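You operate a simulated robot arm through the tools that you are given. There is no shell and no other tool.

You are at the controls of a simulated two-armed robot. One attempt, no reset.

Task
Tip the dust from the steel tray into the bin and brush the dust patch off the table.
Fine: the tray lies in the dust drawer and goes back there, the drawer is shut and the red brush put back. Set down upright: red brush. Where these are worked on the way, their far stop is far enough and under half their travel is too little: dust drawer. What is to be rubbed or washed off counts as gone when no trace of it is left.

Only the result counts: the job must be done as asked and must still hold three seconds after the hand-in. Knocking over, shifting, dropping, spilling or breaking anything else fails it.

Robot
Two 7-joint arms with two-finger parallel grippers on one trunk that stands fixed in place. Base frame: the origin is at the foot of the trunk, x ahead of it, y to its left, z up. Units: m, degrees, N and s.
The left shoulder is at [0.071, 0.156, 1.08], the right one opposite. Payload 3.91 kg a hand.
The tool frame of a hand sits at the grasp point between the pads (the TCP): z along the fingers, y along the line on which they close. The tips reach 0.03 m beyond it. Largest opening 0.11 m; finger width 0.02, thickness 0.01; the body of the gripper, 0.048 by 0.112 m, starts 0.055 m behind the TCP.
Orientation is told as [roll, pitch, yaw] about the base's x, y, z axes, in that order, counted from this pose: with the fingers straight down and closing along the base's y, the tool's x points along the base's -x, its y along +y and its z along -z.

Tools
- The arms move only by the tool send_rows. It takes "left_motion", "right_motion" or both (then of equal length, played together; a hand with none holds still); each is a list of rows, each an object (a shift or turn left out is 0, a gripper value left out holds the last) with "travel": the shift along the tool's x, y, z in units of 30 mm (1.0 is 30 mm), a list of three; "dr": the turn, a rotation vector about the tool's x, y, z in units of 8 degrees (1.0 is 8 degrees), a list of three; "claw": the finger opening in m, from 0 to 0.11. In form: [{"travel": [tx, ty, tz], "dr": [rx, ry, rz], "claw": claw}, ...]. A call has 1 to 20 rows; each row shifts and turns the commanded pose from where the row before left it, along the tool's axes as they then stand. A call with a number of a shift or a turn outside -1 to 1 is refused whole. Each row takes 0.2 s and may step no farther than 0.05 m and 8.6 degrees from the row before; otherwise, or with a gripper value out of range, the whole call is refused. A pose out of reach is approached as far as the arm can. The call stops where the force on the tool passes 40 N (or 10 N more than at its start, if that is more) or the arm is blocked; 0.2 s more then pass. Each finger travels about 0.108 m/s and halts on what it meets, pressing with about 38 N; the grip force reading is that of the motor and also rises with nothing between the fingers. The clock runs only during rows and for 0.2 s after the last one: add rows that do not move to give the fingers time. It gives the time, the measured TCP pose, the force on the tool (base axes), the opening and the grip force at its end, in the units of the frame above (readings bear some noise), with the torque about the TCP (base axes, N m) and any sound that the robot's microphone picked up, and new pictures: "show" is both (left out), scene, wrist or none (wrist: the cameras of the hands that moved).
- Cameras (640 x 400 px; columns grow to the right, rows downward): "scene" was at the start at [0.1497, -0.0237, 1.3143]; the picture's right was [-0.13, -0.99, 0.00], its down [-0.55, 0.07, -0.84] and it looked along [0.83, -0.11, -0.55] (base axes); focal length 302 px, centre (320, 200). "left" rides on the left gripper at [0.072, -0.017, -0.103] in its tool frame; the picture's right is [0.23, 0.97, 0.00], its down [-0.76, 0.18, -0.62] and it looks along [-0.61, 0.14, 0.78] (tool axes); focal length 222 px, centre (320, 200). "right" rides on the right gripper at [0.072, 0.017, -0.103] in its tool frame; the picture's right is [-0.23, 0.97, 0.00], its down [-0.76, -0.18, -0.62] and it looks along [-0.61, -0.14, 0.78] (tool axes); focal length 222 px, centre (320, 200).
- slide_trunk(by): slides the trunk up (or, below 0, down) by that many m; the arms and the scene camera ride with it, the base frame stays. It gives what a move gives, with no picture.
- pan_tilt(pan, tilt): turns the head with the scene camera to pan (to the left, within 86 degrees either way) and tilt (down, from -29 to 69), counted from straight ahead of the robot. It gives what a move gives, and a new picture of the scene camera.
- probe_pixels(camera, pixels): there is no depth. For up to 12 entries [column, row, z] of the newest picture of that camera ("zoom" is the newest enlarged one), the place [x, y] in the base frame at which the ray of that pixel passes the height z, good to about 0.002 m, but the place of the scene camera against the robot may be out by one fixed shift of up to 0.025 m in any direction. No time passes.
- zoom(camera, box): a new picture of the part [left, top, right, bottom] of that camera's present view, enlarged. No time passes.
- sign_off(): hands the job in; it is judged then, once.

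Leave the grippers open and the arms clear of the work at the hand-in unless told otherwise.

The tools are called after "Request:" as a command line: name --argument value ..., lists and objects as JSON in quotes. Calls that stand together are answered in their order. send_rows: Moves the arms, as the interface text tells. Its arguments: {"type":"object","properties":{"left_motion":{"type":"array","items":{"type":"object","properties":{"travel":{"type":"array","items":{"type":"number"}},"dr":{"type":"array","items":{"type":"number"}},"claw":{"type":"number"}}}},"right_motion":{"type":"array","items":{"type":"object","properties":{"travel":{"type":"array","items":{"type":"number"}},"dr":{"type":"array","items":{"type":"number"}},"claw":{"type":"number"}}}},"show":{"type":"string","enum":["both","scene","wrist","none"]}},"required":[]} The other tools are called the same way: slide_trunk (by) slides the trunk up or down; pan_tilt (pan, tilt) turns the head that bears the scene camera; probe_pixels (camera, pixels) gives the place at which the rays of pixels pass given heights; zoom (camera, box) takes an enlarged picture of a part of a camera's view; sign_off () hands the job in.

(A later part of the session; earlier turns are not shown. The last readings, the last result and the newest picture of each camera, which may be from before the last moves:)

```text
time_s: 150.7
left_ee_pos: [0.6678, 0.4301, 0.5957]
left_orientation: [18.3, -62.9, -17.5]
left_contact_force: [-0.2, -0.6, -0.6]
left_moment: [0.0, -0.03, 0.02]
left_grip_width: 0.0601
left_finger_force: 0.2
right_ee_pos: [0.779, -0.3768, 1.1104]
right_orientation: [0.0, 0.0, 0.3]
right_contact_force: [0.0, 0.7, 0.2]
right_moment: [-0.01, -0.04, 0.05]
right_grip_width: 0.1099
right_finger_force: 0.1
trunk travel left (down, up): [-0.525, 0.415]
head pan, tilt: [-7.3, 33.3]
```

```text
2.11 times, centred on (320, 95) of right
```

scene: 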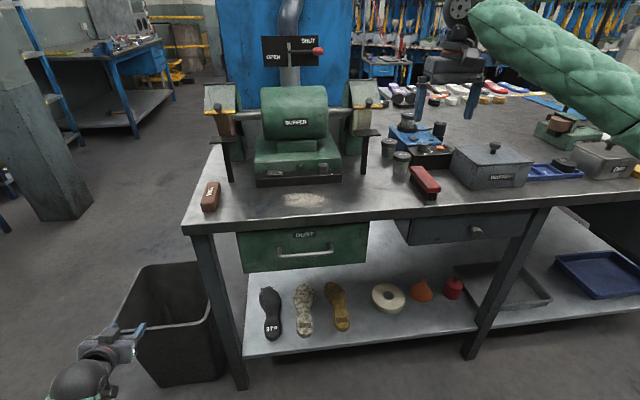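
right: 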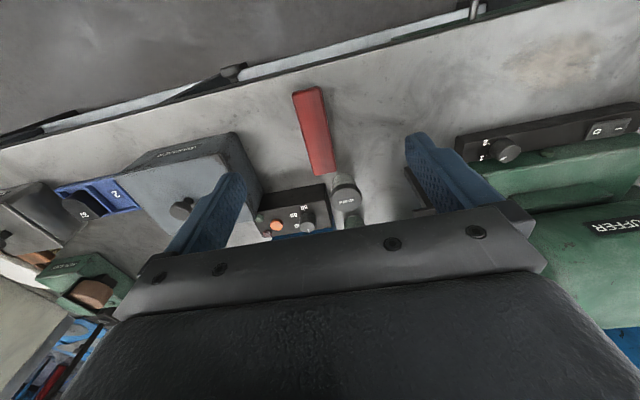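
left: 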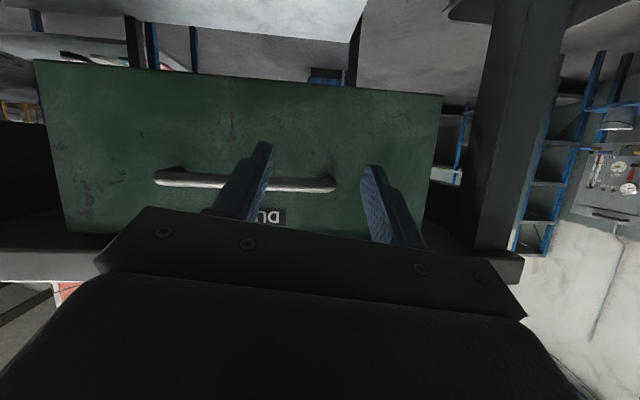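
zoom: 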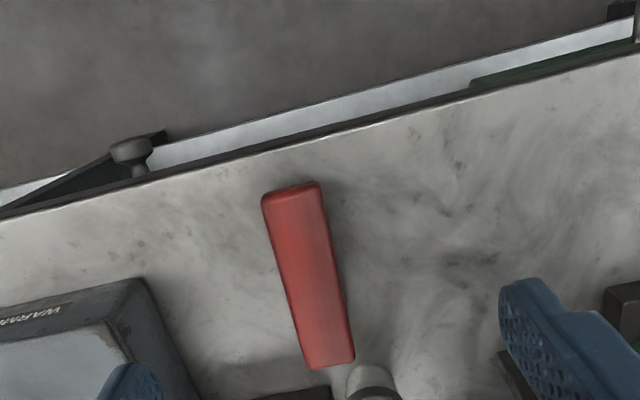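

I'll probe the brush's top corners in this view: near-right (320,86.9), near-left (292.5,92.6), far-left (311.9,175.5) and far-right (336.1,168.4). I'll also probe the table edge and the dust patch.

Request:
probe_pixels --camera "right" --pixels '[[320, 86.9, 0.9], [320, 86.9, 0.92], [320, 86.9, 0.94], [292.5, 92.6, 0.92], [311.9, 175.5, 0.9], [311.9, 175.5, 0.92], [311.9, 175.5, 0.94], [336.1, 168.4, 0.92], [300, 63, 0.87], [470, 25, 0.87], [510, 60, 0.87], [595, 75, 0.87]]'

Request:
zoom --camera "right" --box '[440, 0, 640, 120]'

Request:
zoom --camera "scene" --box '[380, 120, 480, 220]'

```text
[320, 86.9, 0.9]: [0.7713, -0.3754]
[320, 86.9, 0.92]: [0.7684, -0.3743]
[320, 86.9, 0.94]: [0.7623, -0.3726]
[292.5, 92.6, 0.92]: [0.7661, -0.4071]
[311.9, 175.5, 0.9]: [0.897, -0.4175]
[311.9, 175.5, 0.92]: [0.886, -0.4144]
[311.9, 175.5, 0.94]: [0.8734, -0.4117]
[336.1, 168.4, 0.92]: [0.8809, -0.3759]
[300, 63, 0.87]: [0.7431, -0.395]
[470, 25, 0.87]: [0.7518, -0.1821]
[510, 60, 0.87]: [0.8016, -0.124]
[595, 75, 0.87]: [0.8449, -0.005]
```

```text
3.20 times, centred on (540, 60) of right
```

zoom: 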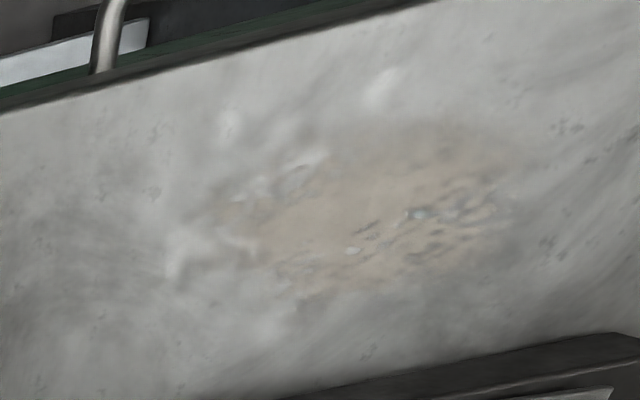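

```text
4.00 times, centred on (430, 170) of scene
```

zoom: 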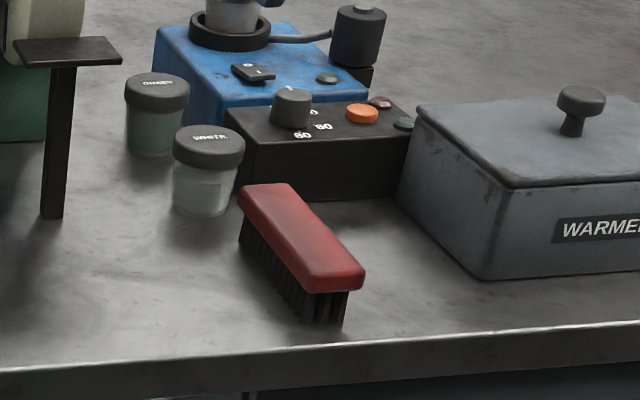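

The brush top seems to be at z≈0.90, but I need the table height more exactly. I'll enlarge the view near the brush and probe the table's front edge precisely.

Request:
zoom --camera "right" --box '[240, 50, 400, 150]'

```text
4.00 times, centred on (320, 100) of right
```

zoom: 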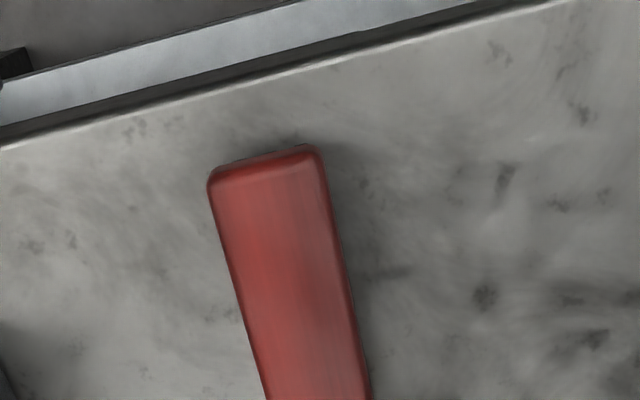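

Request:
probe_pixels --camera "zoom" --pixels '[[200, 93, 0.85], [200, 93, 0.87], [400, 42, 0.85], [400, 42, 0.87], [208, 178, 0.88], [208, 178, 0.9], [315, 152, 0.88], [315, 152, 0.9], [485, 297, 0.85], [485, 297, 0.87], [505, 180, 0.85], [505, 180, 0.87]]'

```text
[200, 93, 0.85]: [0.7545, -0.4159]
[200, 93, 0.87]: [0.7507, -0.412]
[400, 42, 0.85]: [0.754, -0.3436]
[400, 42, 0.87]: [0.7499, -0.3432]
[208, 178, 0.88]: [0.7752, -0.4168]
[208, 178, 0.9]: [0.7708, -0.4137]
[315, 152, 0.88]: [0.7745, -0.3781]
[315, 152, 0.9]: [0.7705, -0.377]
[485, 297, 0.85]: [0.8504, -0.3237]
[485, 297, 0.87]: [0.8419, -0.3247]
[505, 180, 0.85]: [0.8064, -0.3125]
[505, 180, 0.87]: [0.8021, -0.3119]
```

The two views intersect at table height z≈0.854, front edge x≈0.753. The brush then spans x 0.770–0.895 and y -0.414 to -0.377, with its top at z≈0.90 and its length along x. I'll check how close the warmer and the jars are.

Request:
zoom --camera "right" --box '[130, 90, 430, 250]'

Request:
probe_pixels --camera "right" --pixels '[[236, 133, 0.86], [236, 133, 0.93], [236, 133, 0.96], [262, 195, 0.86], [262, 195, 0.93], [262, 195, 0.96], [330, 192, 0.93], [330, 192, 0.95], [345, 185, 0.94], [268, 208, 0.9]]'

```text
2.13 times, centred on (280, 170) of right
```

zoom: 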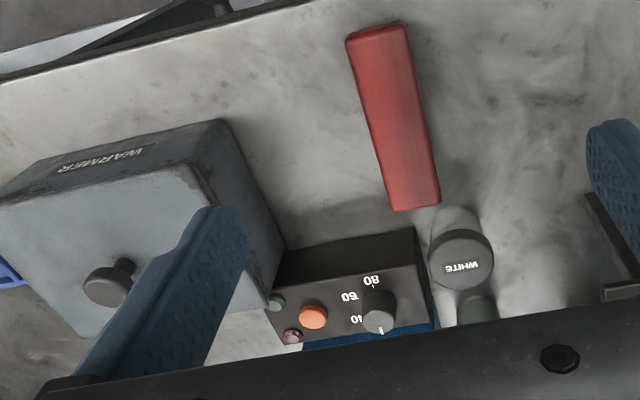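

```text
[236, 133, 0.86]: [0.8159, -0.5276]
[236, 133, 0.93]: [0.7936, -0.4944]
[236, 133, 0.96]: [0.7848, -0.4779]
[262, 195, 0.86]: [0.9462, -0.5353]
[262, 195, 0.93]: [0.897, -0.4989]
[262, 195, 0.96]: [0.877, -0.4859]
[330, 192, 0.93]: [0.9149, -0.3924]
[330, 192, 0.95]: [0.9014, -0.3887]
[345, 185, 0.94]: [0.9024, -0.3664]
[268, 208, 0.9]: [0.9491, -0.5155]
```

The warmer's side is at y≈-0.53 and the jar starts at x≈0.90, so a grasp at x≈0.83 is clear of both. Next I'll probe the dust patch outline and the buffer's front base edge.

Request:
probe_pixels --camera "right" --pixels '[[507, 65, 0.854], [599, 51, 0.854], [565, 37, 0.854], [540, 90, 0.854], [530, 45, 0.854], [590, 75, 0.854], [455, 150, 0.854], [535, 122, 0.854], [635, 103, 0.854]]'

Request:
zoom --camera "scene" --box '[240, 160, 380, 230]'

Request:
probe_pixels --camera "scene" --pixels '[[284, 199, 0.854], [330, 199, 0.854], [307, 192, 0.854], [307, 207, 0.854], [258, 187, 0.854], [342, 183, 0.854], [413, 180, 0.9], [436, 197, 0.9]]'

```text
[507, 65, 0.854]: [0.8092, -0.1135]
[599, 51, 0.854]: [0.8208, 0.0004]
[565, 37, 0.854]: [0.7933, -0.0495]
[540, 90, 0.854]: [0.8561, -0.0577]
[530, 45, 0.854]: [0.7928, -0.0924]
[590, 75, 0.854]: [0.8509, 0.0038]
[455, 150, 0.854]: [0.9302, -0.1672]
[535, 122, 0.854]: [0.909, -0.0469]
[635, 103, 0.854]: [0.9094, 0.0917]
```

```text
4.57 times, centred on (310, 195) of scene
```

zoom: 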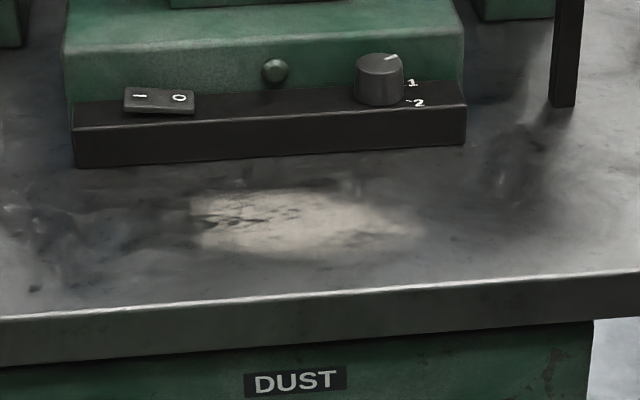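

```text
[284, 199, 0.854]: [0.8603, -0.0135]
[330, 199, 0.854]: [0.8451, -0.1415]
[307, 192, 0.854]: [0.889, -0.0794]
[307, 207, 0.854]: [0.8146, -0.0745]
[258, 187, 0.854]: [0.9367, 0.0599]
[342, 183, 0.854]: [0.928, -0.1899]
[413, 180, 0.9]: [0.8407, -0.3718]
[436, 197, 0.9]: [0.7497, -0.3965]
```

The dust patch covers x≈0.79–0.865 and y≈-0.13 to 0.005, and the buffer's base front is at x≈0.91. Held with its length along x and centred at x≈0.825, the brush covers the whole patch depth when swept along y. I'll move the right hand above the brush centre at (0.833, -0.397) and look.

Request:
send_rows --right_motion '[{"travel": [-0.45, -0.17, 0.7], "claw": 0.08}, {"travel": [-0.45, -0.17, 0.7]}, {"travel": [-0.45, -0.17, 0.7]}, {"travel": [-0.45, -0.17, 0.7]}, {"travel": [0, 0, 0]}]' --show "both"

Request:
zoom --camera "right" --box '[220, 20, 420, 220]'

```text
time_s: 151.8
left_ee_pos: [0.667, 0.4297, 0.5957]
left_orientation: [18.2, -63.0, -17.4]
left_contact_force: [0.4, 0.2, -0.4]
left_moment: [0.02, 0.03, 0.0]
left_grip_width: 0.06
left_finger_force: 0.2
right_ee_pos: [0.8357, -0.4008, 1.0229]
right_orientation: [0.0, 0.0, 0.3]
right_contact_force: [-0.5, 0.0, -0.1]
right_moment: [-0.01, 0.01, -0.01]
right_grip_width: 0.0797
right_finger_force: 0.1
trunk travel left (down, up): [-0.525, 0.415]
head pan, tilt: [-7.3, 33.3]
```

scene: 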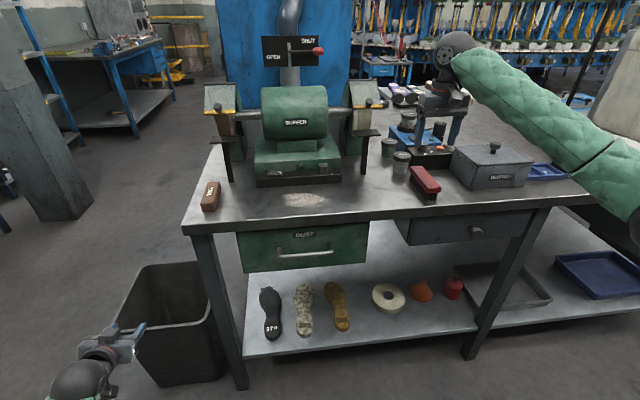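
right: 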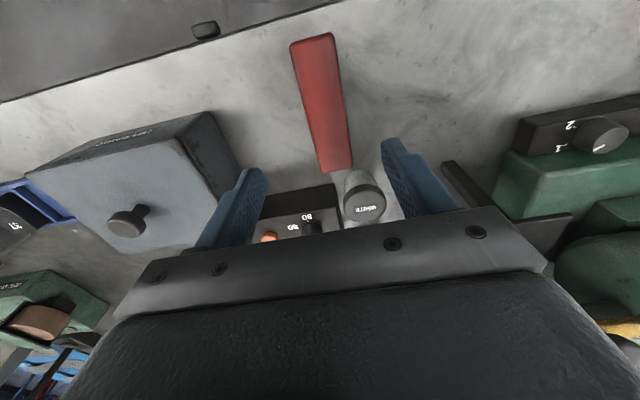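

```text
2.00 times, centred on (320, 120) of right
```

zoom: 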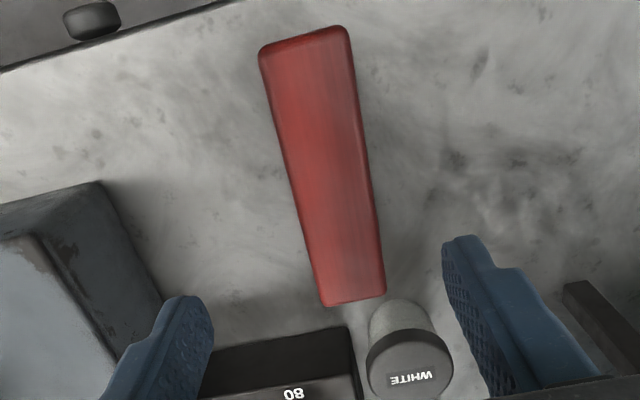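

I'll check alignment by probing the brush's end midpoints and side edges in this view at its top height of 0.90.

Request:
probe_pixels --camera "right" --pixels '[[289.5, 44, 0.9], [334, 33, 0.9], [322, 172, 0.9], [352, 165, 0.9], [308.5, 118, 0.9], [344, 118, 0.9], [347, 170, 0.94], [345, 200, 0.94]]'

```text
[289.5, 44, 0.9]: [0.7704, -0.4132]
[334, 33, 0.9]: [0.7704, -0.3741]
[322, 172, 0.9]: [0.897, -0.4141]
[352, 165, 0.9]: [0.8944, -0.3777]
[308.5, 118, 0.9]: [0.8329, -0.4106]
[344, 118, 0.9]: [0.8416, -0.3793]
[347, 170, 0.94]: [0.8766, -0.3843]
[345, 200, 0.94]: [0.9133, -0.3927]
```

The brush centre is (0.833, -0.395), its width is 0.038 and it is aligned within about 1°. I'll shift 6 mm left and lower to z≈0.893, with the tips about 9 mm above the table.

Request:
send_rows --right_motion '[{"travel": [0.1, 0.2, 0.6]}, {"travel": [0, 0, 0.8]}, {"travel": [0, 0, 0.8]}, {"travel": [0, 0, 0.8]}, {"travel": [0, 0, 0.7]}, {"travel": [0, 0, 0.4]}, {"travel": [0, 0, 0.22]}, {"travel": [0, 0, 0]}]' --show "both"

Request:
zoom --camera "right" --box '[200, 60, 440, 240]'

```text
time_s: 153.7
left_ee_pos: [0.6665, 0.429, 0.5952]
left_orientation: [18.2, -62.9, -17.4]
left_contact_force: [-0.5, -0.6, -0.5]
left_moment: [0.01, 0.01, -0.02]
left_grip_width: 0.0598
left_finger_force: 0.0
right_ee_pos: [0.833, -0.3925, 0.8945]
right_orientation: [0.1, 0.0, 0.2]
right_contact_force: [0.0, 0.1, 0.2]
right_moment: [0.0, -0.01, -0.02]
right_grip_width: 0.0804
right_finger_force: 0.0
trunk travel left (down, up): [-0.525, 0.415]
head pan, tilt: [-7.3, 33.3]
```

scene: 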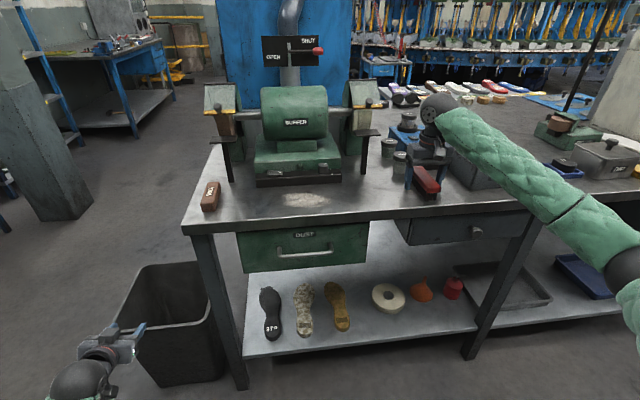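
right: 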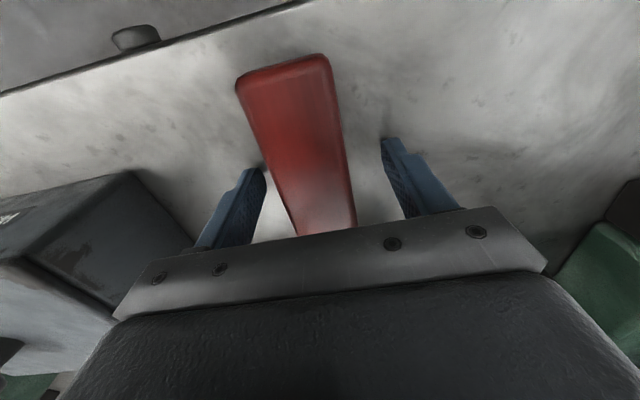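

```text
2.22 times, centred on (320, 150) of right
```

zoom: 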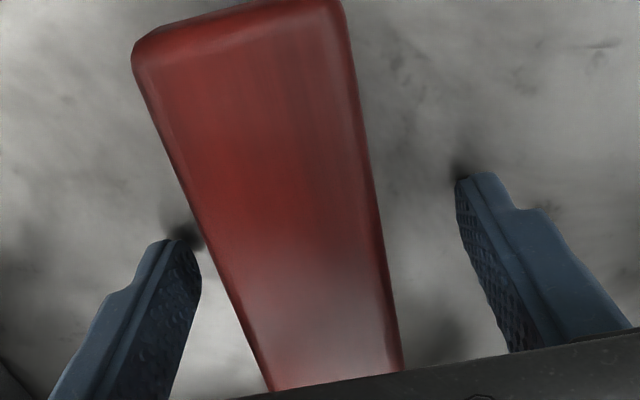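

The brush stands between the fingers. I'll shift 2 mm right to centre and close.

Request:
send_rows --right_motion '[{"travel": [0, -0.08, 0]}, {"claw": 0.0}, {"claw": 0.0}, {"claw": 0.0}, {"claw": 0.0}]' --show "wrist"

```text
time_s: 154.8
left_ee_pos: [0.6668, 0.4305, 0.5951]
left_orientation: [18.2, -62.8, -17.4]
left_contact_force: [0.4, 0.6, 0.5]
left_moment: [-0.01, -0.03, 0.0]
left_grip_width: 0.06
left_finger_force: 0.1
right_ee_pos: [0.8338, -0.3944, 0.8943]
right_orientation: [-0.1, 0.0, 0.3]
right_contact_force: [-0.9, 0.4, -0.1]
right_moment: [0.01, 0.0, 0.01]
right_grip_width: 0.0394
right_finger_force: 37.8
trunk travel left (down, up): [-0.525, 0.415]
head pan, tilt: [-7.3, 33.3]
```

right: 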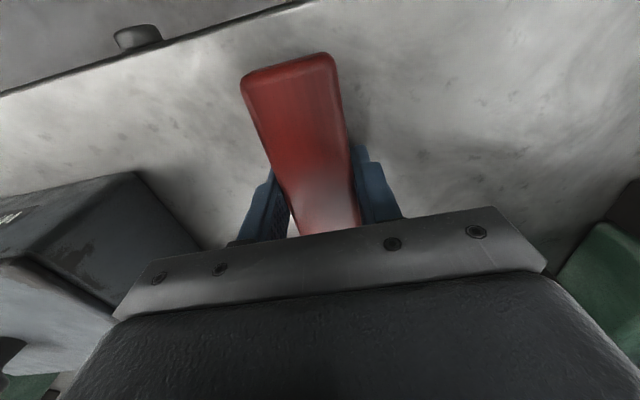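

The brush is held: width 0.0394, 38 N, with its resting height at TCP z=0.8943. I'll lift it 3 cm, shift to x≈0.825, and carry it left to y≈-0.19, just right of the dust patch.

Request:
send_rows --right_motion '[{"travel": [0, 0, -0.5]}, {"travel": [0.15, 0, -0.5]}, {"travel": [0.15, 0.4, 0]}, {"travel": [0, 0.8, 0]}, {"travel": [0, 0.8, 0]}, {"travel": [0, 0.8, 0]}, {"travel": [0, 0.8, 0]}, {"travel": [0, 0.8, 0]}, {"travel": [0, 0.8, 0]}, {"travel": [0, 0.8, 0]}, {"travel": [0, 0.7, 0]}, {"travel": [0, 0, 0]}]' --show "both"

```text
time_s: 157.4
left_ee_pos: [0.6664, 0.4302, 0.5955]
left_orientation: [18.3, -62.9, -17.5]
left_contact_force: [-0.5, -0.3, -0.2]
left_moment: [0.03, 0.01, -0.01]
left_grip_width: 0.0599
left_finger_force: 0.1
right_ee_pos: [0.8223, -0.1953, 0.9227]
right_orientation: [0.0, 0.0, 0.3]
right_contact_force: [0.4, 0.4, -1.1]
right_moment: [-0.02, 0.01, 0.0]
right_grip_width: 0.0395
right_finger_force: 38.3
trunk travel left (down, up): [-0.525, 0.415]
head pan, tilt: [-7.3, 33.3]
```

scene: 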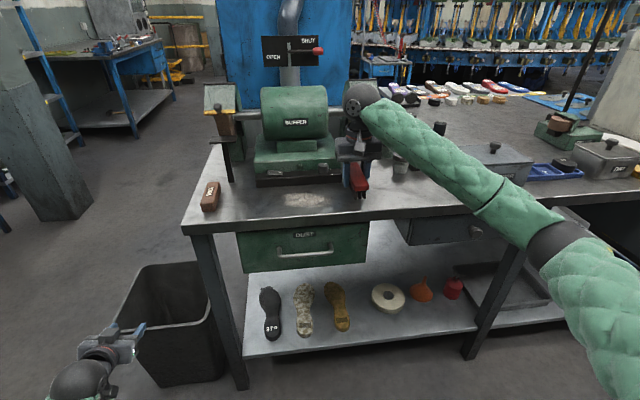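
right: 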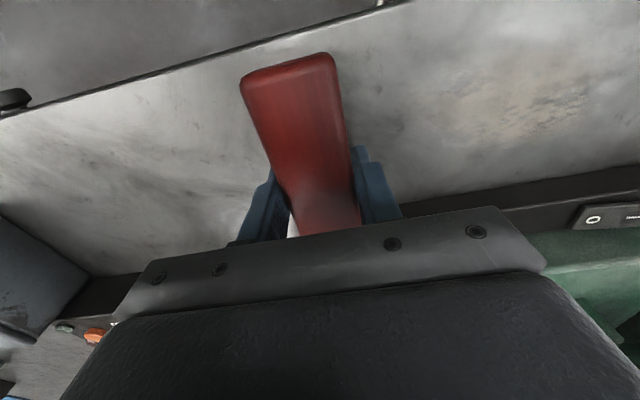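

The patch now shows to the right of the brush at about (530,105). I'll zoom in and locate it from here.

Request:
zoom --camera "right" --box '[380, 30, 640, 220]'

```text
2.11 times, centred on (510, 125) of right
```

zoom: 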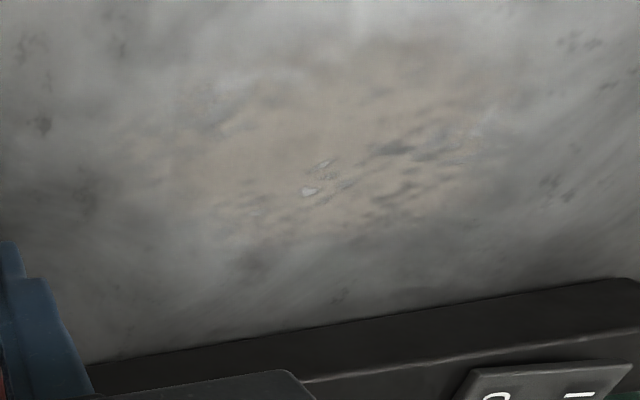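

Request:
probe_pixels --camera "zoom" --pixels '[[120, 150, 0.854], [200, 100, 0.854], [330, 55, 0.854], [440, 65, 0.854], [495, 130, 0.854], [430, 210, 0.854], [300, 245, 0.854], [200, 215, 0.854], [100, 365, 0.854], [400, 315, 0.854], [600, 280, 0.854]]'

```text
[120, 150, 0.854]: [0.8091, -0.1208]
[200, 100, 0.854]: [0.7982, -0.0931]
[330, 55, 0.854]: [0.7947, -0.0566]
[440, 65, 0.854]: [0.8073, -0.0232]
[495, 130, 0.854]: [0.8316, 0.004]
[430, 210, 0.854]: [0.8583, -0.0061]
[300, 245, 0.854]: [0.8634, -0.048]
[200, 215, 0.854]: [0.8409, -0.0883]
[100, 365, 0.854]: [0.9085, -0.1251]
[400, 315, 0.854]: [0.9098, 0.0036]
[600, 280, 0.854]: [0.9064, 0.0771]
```

The patch is centred at (0.829, -0.058), about 0.08 by 0.14 m. I'll move to x≈0.828 and lower the brush onto the table right of the patch.

Request:
send_rows --right_motion '[{"travel": [-0.19, 0, 0.3]}, {"travel": [0, 0, 0.4]}, {"travel": [0, 0, 0.25]}, {"travel": [0, 0, 0.07]}, {"travel": [0, 0, 0]}]' --show "none"

```text
time_s: 158.7
left_ee_pos: [0.6684, 0.4302, 0.5953]
left_orientation: [18.1, -62.9, -17.4]
left_contact_force: [-0.1, -0.2, 0.4]
left_moment: [0.03, 0.0, 0.01]
left_grip_width: 0.0601
left_finger_force: 0.1
right_ee_pos: [0.8282, -0.194, 0.8947]
right_orientation: [0.0, -0.1, 0.3]
right_contact_force: [2.3, 0.9, 8.1]
right_moment: [0.02, 0.45, 0.0]
right_grip_width: 0.0393
right_finger_force: 38.3
trunk travel left (down, up): [-0.525, 0.415]
head pan, tilt: [-7.3, 33.3]
```

The brush is touching the table with 8 N. I'll sweep left slowly across the patch to y≈0.065.

Request:
send_rows --right_motion '[{"travel": [0, 0.4, 0]}, {"travel": [0, 0.6, 0]}, {"travel": [0, 0.7, 0]}, {"travel": [0, 0.7, 0]}, {"travel": [0, 0.7, 0]}, {"travel": [0, 0.7, 0]}, {"travel": [0, 0.7, 0]}, {"travel": [0, 0.7, 0]}, {"travel": [0, 0.7, 0]}, {"travel": [0, 0.7, 0]}, {"travel": [0, 0.7, 0]}, {"travel": [0, 0.7, 0]}, {"travel": [0, 0.6, 0]}, {"travel": [0, 0, 0]}]' --show "both"

```text
time_s: 161.7
left_ee_pos: [0.6676, 0.4307, 0.5952]
left_orientation: [18.2, -62.9, -17.4]
left_contact_force: [-0.7, -0.4, -0.1]
left_moment: [0.02, -0.04, 0.0]
left_grip_width: 0.06
left_finger_force: 0.1
right_ee_pos: [0.8282, 0.064, 0.894]
right_orientation: [0.0, 0.0, 0.3]
right_contact_force: [-2.8, 0.6, 6.6]
right_moment: [0.07, -0.34, 0.06]
right_grip_width: 0.0394
right_finger_force: 37.9
trunk travel left (down, up): [-0.525, 0.415]
head pan, tilt: [-7.3, 33.3]
```

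scene: 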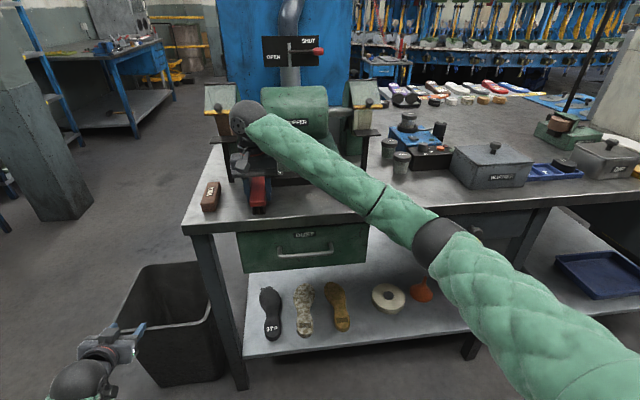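
right: 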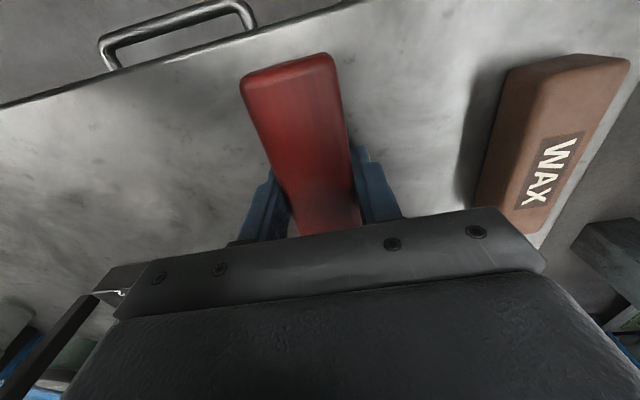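

The sweep is done. The patch area is now left of the brush in this view, around (170,180), so I'll zoom in to see what's left.

Request:
zoom --camera "right" --box '[0, 60, 260, 270]'

Request:
zoom --camera "scene" --box '[240, 160, 380, 230]'

```text
1.90 times, centred on (130, 165) of right
```

zoom: 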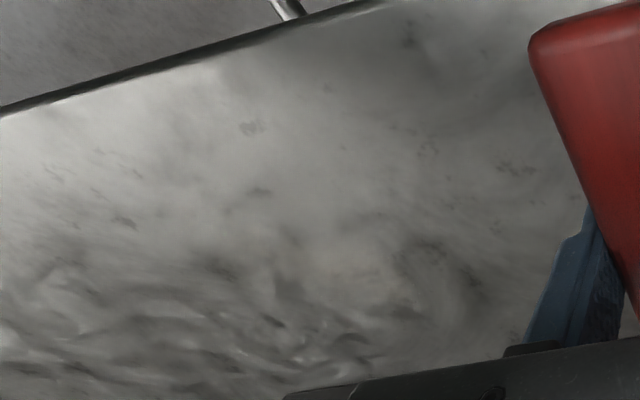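

```text
4.57 times, centred on (310, 195) of scene
```

zoom: 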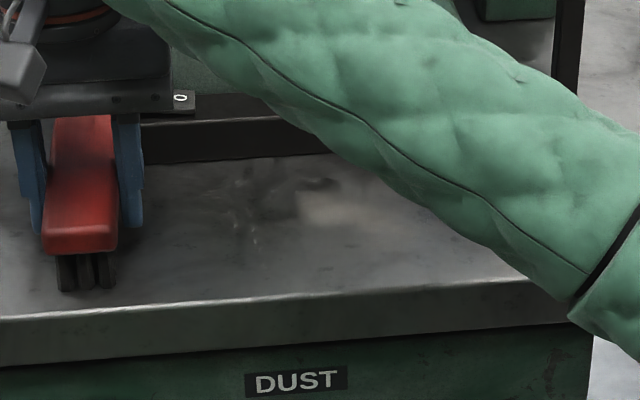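

A faint trace is still there in the scene zoom at about (330,205). I'll sweep back right and then left again.

Request:
send_rows --right_motion '[{"travel": [0, -0.4, 0]}, {"travel": [0, -0.6, 0]}, {"travel": [0, -0.7, 0]}, {"travel": [0, -0.7, 0]}, {"travel": [0, -0.7, 0]}, {"travel": [0, -0.7, 0]}, {"travel": [0, -0.7, 0]}, {"travel": [0, -0.7, 0]}, {"travel": [0, -0.7, 0]}, {"travel": [0, -0.7, 0]}, {"travel": [0, -0.7, 0]}, {"travel": [0, -0.7, 0]}, {"travel": [0, -0.6, 0]}, {"travel": [0, 0, 0]}]' --show "both"

Request:
zoom --camera "right" --box '[380, 30, 640, 220]'

Request:
zoom --camera "scene" --box '[240, 160, 380, 230]'

```text
time_s: 164.7
left_ee_pos: [0.6658, 0.4307, 0.5961]
left_orientation: [18.2, -63.1, -17.3]
left_contact_force: [0.2, 0.4, 0.2]
left_moment: [0.0, -0.01, 0.01]
left_grip_width: 0.0598
left_finger_force: 0.0
right_ee_pos: [0.8298, -0.1948, 0.8932]
right_orientation: [-0.1, 0.0, 0.3]
right_contact_force: [2.6, 7.3, 29.7]
right_moment: [0.12, -0.24, -0.05]
right_grip_width: 0.0394
right_finger_force: 38.1
trunk travel left (down, up): [-0.525, 0.415]
head pan, tilt: [-7.3, 33.3]
```

scene: 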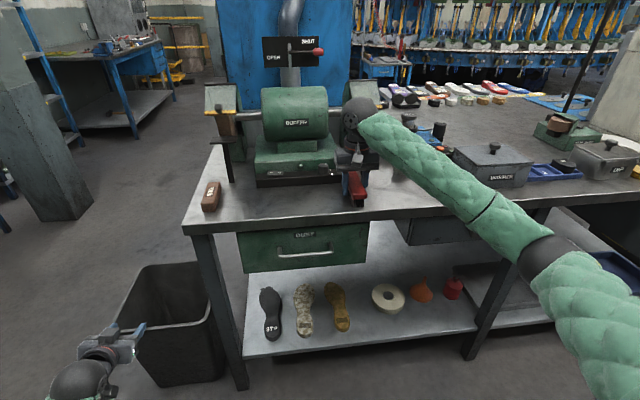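
right: 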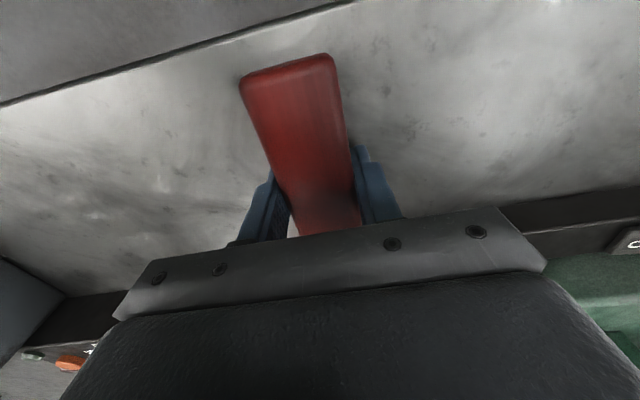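

```text
2.11 times, centred on (510, 125) of right
```

zoom: 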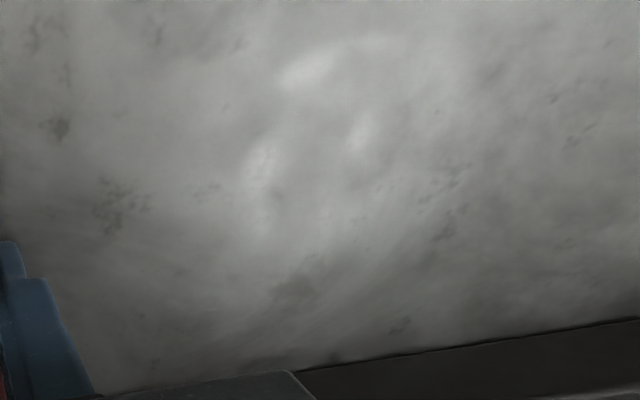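

```text
4.57 times, centred on (310, 195) of scene
```

zoom: 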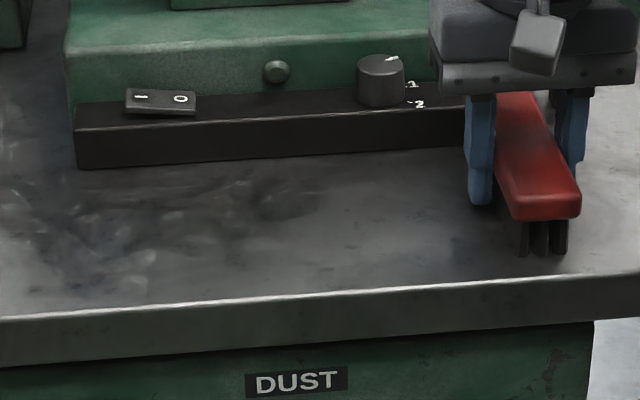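

The patch looks gone from both views. To be sure no trace is left I'll ease the pressure by about 1.5 mm and sweep once more, left and back over the whole area.

Request:
send_rows --right_motion '[{"travel": [0, 0.5, -0.05]}, {"travel": [0, 0.9, 0]}, {"travel": [0, 0.9, 0]}, {"travel": [0, 0.9, 0]}, {"travel": [0, 0.9, 0]}, {"travel": [0, 0.9, 0]}, {"travel": [0, 0.9, 0]}, {"travel": [0, 0.9, 0]}, {"travel": [0, 0.9, 0]}, {"travel": [0, 0.5, 0]}, {"travel": [0, -0.5, 0]}, {"travel": [0, -0.9, 0]}, {"travel": [0, -0.9, 0]}, {"travel": [0, -0.9, 0]}, {"travel": [0, -0.9, 0]}, {"travel": [0, -0.9, 0]}, {"travel": [0, -0.9, 0]}, {"travel": [0, -0.9, 0]}, {"travel": [0, -0.9, 0]}, {"travel": [0, -0.5, 0]}]' --show "both"

Request:
zoom --camera "right" --box '[380, 30, 640, 220]'

Request:
zoom --camera "scene" --box '[240, 160, 380, 230]'

```text
time_s: 168.8
left_ee_pos: [0.6668, 0.4317, 0.5947]
left_orientation: [18.3, -62.9, -17.3]
left_contact_force: [-0.5, 0.2, -0.4]
left_moment: [-0.02, -0.01, 0.0]
left_grip_width: 0.0598
left_finger_force: 0.0
right_ee_pos: [0.8286, -0.1924, 0.8946]
right_orientation: [0.0, 0.0, 0.4]
right_contact_force: [-0.5, -0.2, -1.0]
right_moment: [0.01, 0.0, -0.02]
right_grip_width: 0.0396
right_finger_force: 38.2
trunk travel left (down, up): [-0.525, 0.415]
head pan, tilt: [-7.3, 33.3]
```

scene: 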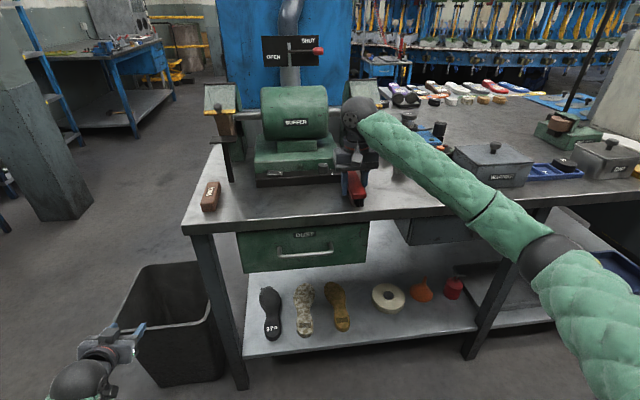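
right: 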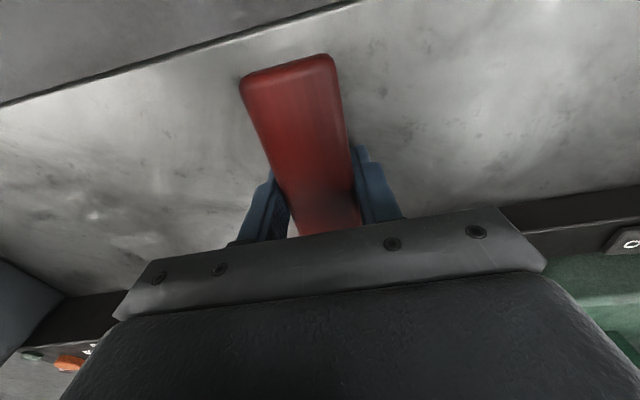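

```text
2.11 times, centred on (510, 125) of right
```

zoom: 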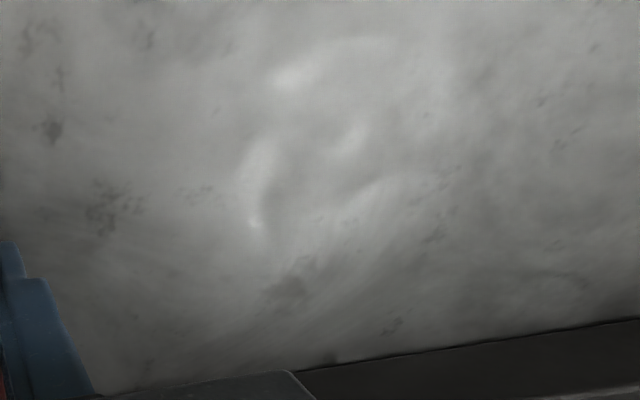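

```text
4.57 times, centred on (310, 195) of scene
```

zoom: 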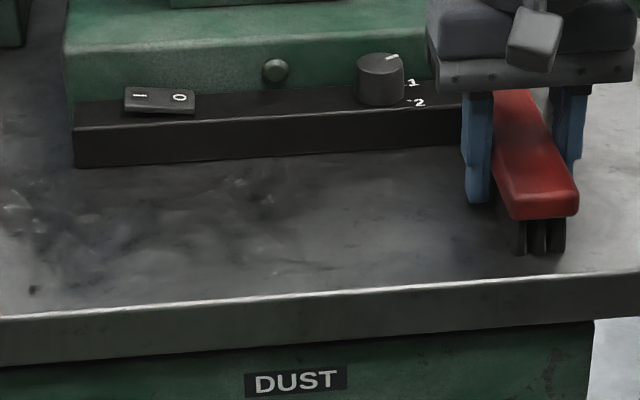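

No tint is left in either view. As a last safeguard I'll do one more light-contact pass, going left at x≈0.822 and returning at x≈0.834, to cover the patch's front and back margins.

Request:
send_rows --right_motion '[{"travel": [0.2, 0.5, 0.035]}, {"travel": [0, 0.9, 0]}, {"travel": [0, 0.9, 0]}, {"travel": [0, 0.9, 0]}, {"travel": [0, 0.9, 0]}, {"travel": [0, 0.9, 0]}, {"travel": [0, 0.9, 0]}, {"travel": [0, 0.9, 0]}, {"travel": [0, 0.9, 0]}, {"travel": [-0.2, 0.5, 0]}, {"travel": [-0.2, -0.5, 0]}, {"travel": [0, -0.9, 0]}, {"travel": [0, -0.9, 0]}, {"travel": [0, -0.9, 0]}, {"travel": [0, -0.9, 0]}, {"travel": [0, -0.9, 0]}, {"travel": [0, -0.9, 0]}, {"travel": [0, -0.9, 0]}, {"travel": [0, -0.9, 0]}, {"travel": [0, -0.5, 0]}]' --show "both"

Request:
zoom --camera "scene" --box '[240, 160, 380, 230]'

```text
time_s: 173.1
left_ee_pos: [0.6654, 0.4299, 0.5961]
left_orientation: [18.3, -62.9, -17.4]
left_contact_force: [0.3, 0.1, -0.9]
left_moment: [0.01, 0.01, -0.02]
left_grip_width: 0.0598
left_finger_force: 0.0
right_ee_pos: [0.8355, -0.1958, 0.8939]
right_orientation: [0.0, 0.0, 0.4]
right_contact_force: [-20.2, 7.1, 0.1]
right_moment: [0.06, 0.07, 0.8]
right_grip_width: 0.0397
right_finger_force: 38.0
trunk travel left (down, up): [-0.525, 0.415]
head pan, tilt: [-7.3, 33.3]
```

scene: 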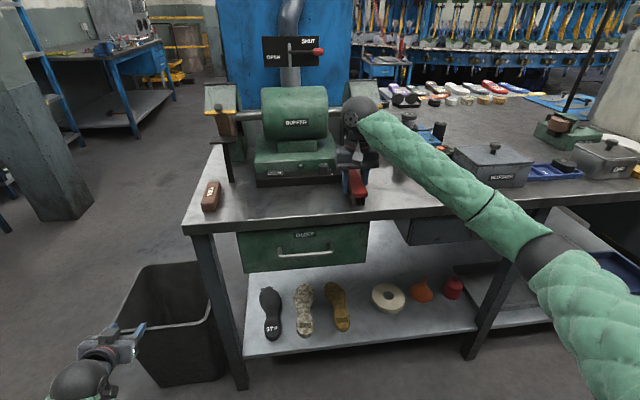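
right: 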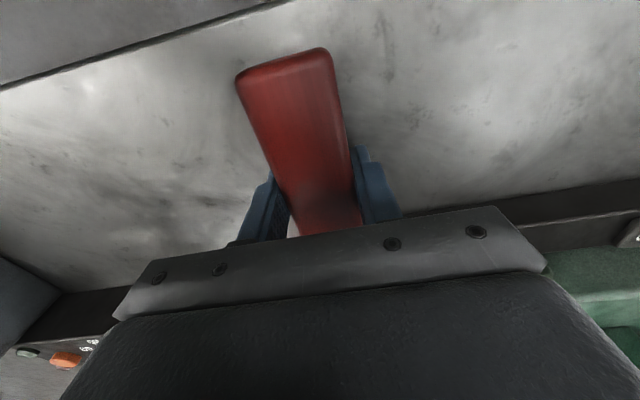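

```text
4.57 times, centred on (310, 195) of scene
```

zoom: 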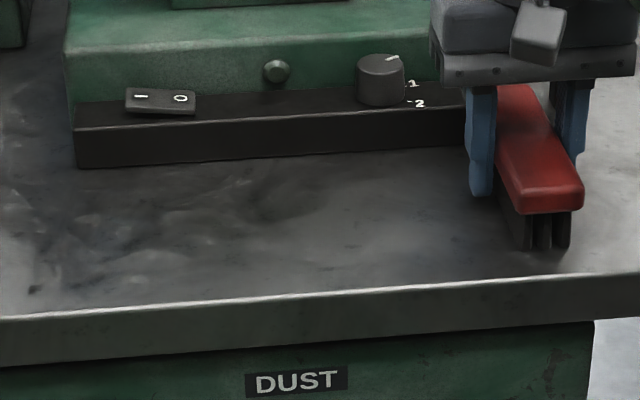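

The surface is clean. On the return the brush's far corner came against the buffer's base, with 20 N pushing it back; the buffer itself hasn't moved in the picture. I'll pull back 12 mm in x and lift the brush clear.

Request:
send_rows --right_motion '[{"travel": [0.2, 0, 0]}, {"travel": [0.25, 0, 0]}, {"travel": [0, 0, -0.5]}, {"travel": [0, 0, -0.7]}, {"travel": [0, 0, 0]}]' --show "both"

Request:
zoom --camera "right" --box '[200, 30, 440, 240]'

Request:
zoom --camera "scene" --box '[200, 80, 400, 220]'

```text
time_s: 174.2
left_ee_pos: [0.6669, 0.4297, 0.5956]
left_orientation: [18.2, -62.9, -17.5]
left_contact_force: [-1.1, -0.2, -0.4]
left_moment: [-0.02, -0.02, 0.0]
left_grip_width: 0.0602
left_finger_force: 0.1
right_ee_pos: [0.824, -0.1955, 0.9297]
right_orientation: [0.0, 0.0, 0.3]
right_contact_force: [0.3, 0.0, -1.5]
right_moment: [-0.02, 0.01, -0.01]
right_grip_width: 0.0393
right_finger_force: 37.8
trunk travel left (down, up): [-0.525, 0.415]
head pan, tilt: [-7.3, 33.3]
```

scene: 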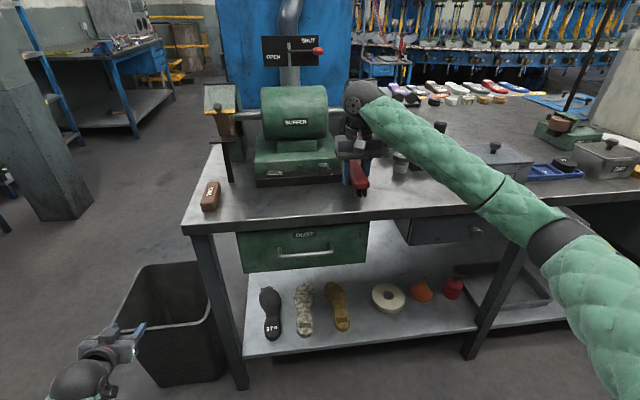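
right: 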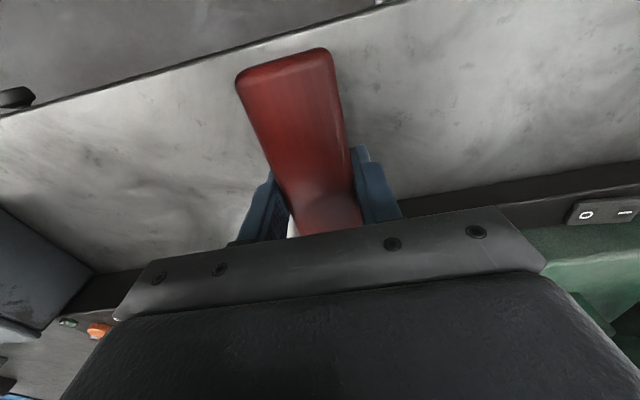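

```text
1.90 times, centred on (320, 135) of right
```

zoom: 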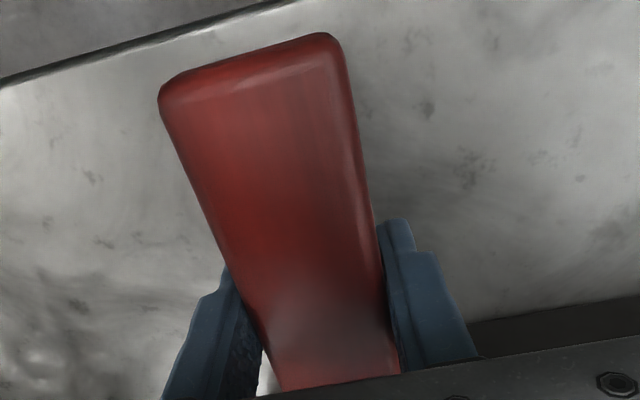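

```text
2.86 times, centred on (300, 150) of scene
```

zoom: 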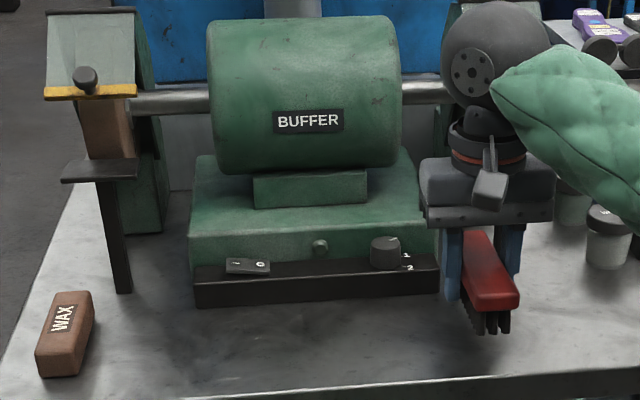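

The brush is still held square and the table is clean. I'll carry the brush back right to its original place at (0.834, -0.394).

Request:
send_rows --right_motion '[{"travel": [0, -0.4, 0]}, {"travel": [0, -0.8, 0]}, {"travel": [0, -0.8, 0]}, {"travel": [0, -0.8, 0]}, {"travel": [0, -0.8, 0]}, {"travel": [0, -0.8, 0]}, {"travel": [0, -0.8, 0]}, {"travel": [0, -0.8, 0]}, {"travel": [0, -0.63, 0]}, {"travel": [-0.36, 0, 0]}, {"travel": [0, 0, 0]}]' --show "both"

```text
time_s: 176.7
left_ee_pos: [0.668, 0.4305, 0.5957]
left_orientation: [18.2, -63.0, -17.4]
left_contact_force: [-0.1, -0.2, 1.1]
left_moment: [0.02, -0.01, 0.01]
left_grip_width: 0.0599
left_finger_force: 0.0
right_ee_pos: [0.8332, -0.3963, 0.9287]
right_orientation: [-0.1, 0.0, 0.2]
right_contact_force: [0.3, -0.3, -0.8]
right_moment: [-0.01, 0.02, 0.04]
right_grip_width: 0.0389
right_finger_force: 38.0
trunk travel left (down, up): [-0.525, 0.415]
head pan, tilt: [-7.3, 33.3]
```

scene: 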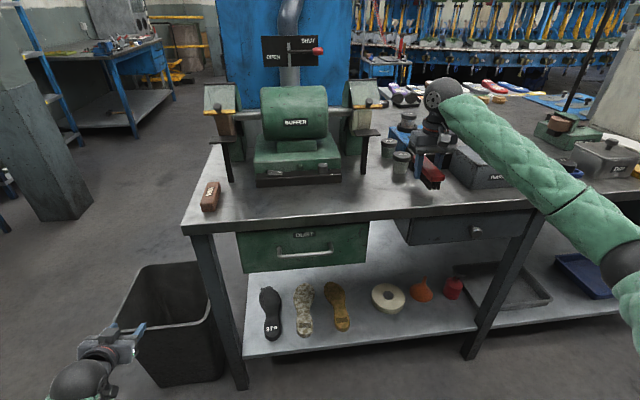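
right: 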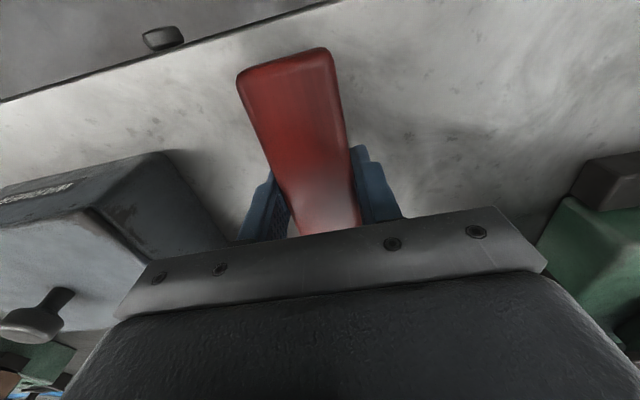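

The brush is above its place. I'll lower it gently and read the contact force.

Request:
send_rows --right_motion '[{"travel": [-0.03, 0.06, 0.4]}, {"travel": [0, 0, 0.4]}, {"travel": [0, 0, 0.25]}, {"travel": [0, 0, 0.06]}, {"travel": [0, 0, 0]}]' --show "both"

```text
time_s: 177.8
left_ee_pos: [0.6668, 0.429, 0.5959]
left_orientation: [18.3, -62.8, -17.4]
left_contact_force: [0.2, 0.4, 1.3]
left_moment: [0.0, -0.02, 0.02]
left_grip_width: 0.0602
left_finger_force: 0.1
right_ee_pos: [0.834, -0.3926, 0.8966]
right_orientation: [0.0, 0.1, 0.3]
right_contact_force: [-0.3, -0.1, -0.2]
right_moment: [0.0, -0.02, 0.04]
right_grip_width: 0.0392
right_finger_force: 37.7
trunk travel left (down, up): [-0.525, 0.415]
head pan, tilt: [-7.3, 33.3]
```

scene: 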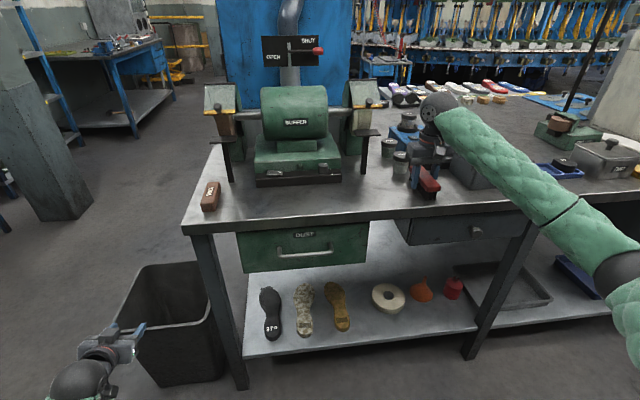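
right: 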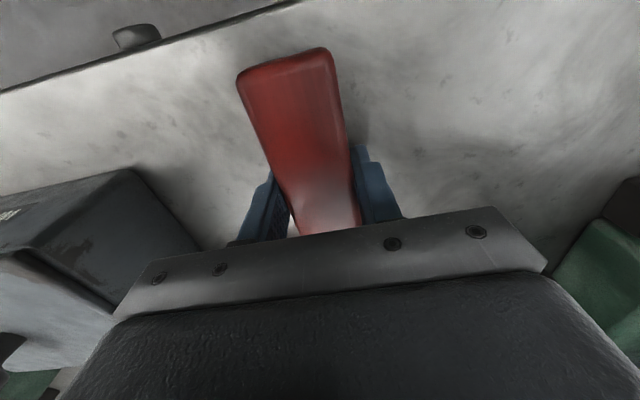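

It's nearly touching, so I'll lower 2 mm more.

Request:
send_rows --right_motion '[{"travel": [0, -0.02, 0.035]}, {"travel": [0, 0, 0.035]}, {"travel": [0, 0, 0]}]' --show "none"

```text
time_s: 178.7
left_ee_pos: [0.6662, 0.4297, 0.5948]
left_orientation: [18.2, -62.8, -17.4]
left_contact_force: [0.6, 0.3, 0.4]
left_moment: [-0.02, -0.04, -0.02]
left_grip_width: 0.06
left_finger_force: 0.1
right_ee_pos: [0.8342, -0.3928, 0.8949]
right_orientation: [-0.1, 0.0, 0.3]
right_contact_force: [-0.5, -0.4, -0.5]
right_moment: [0.02, -0.04, 0.02]
right_grip_width: 0.0393
right_finger_force: 38.2
trunk travel left (down, up): [-0.525, 0.415]
head pan, tilt: [-7.3, 33.3]
```

There's still no clear contact. I'll go down another 1.5 mm.

Request:
send_rows --right_motion '[{"travel": [0, -0.04, 0.03]}, {"travel": [0, 0, 0.025]}, {"travel": [0, 0, 0]}]' --show "none"

```text
time_s: 179.4
left_ee_pos: [0.6668, 0.4302, 0.5957]
left_orientation: [18.1, -62.9, -17.4]
left_contact_force: [-0.2, 0.6, 0.1]
left_moment: [-0.02, 0.0, -0.02]
left_grip_width: 0.0597
left_finger_force: 0.1
right_ee_pos: [0.8348, -0.3935, 0.8928]
right_orientation: [-0.1, 0.0, 0.2]
right_contact_force: [1.5, -1.0, 8.0]
right_moment: [-0.03, -0.53, -0.09]
right_grip_width: 0.0395
right_finger_force: 38.0
trunk travel left (down, up): [-0.525, 0.415]
head pan, tilt: [-7.3, 33.3]
```

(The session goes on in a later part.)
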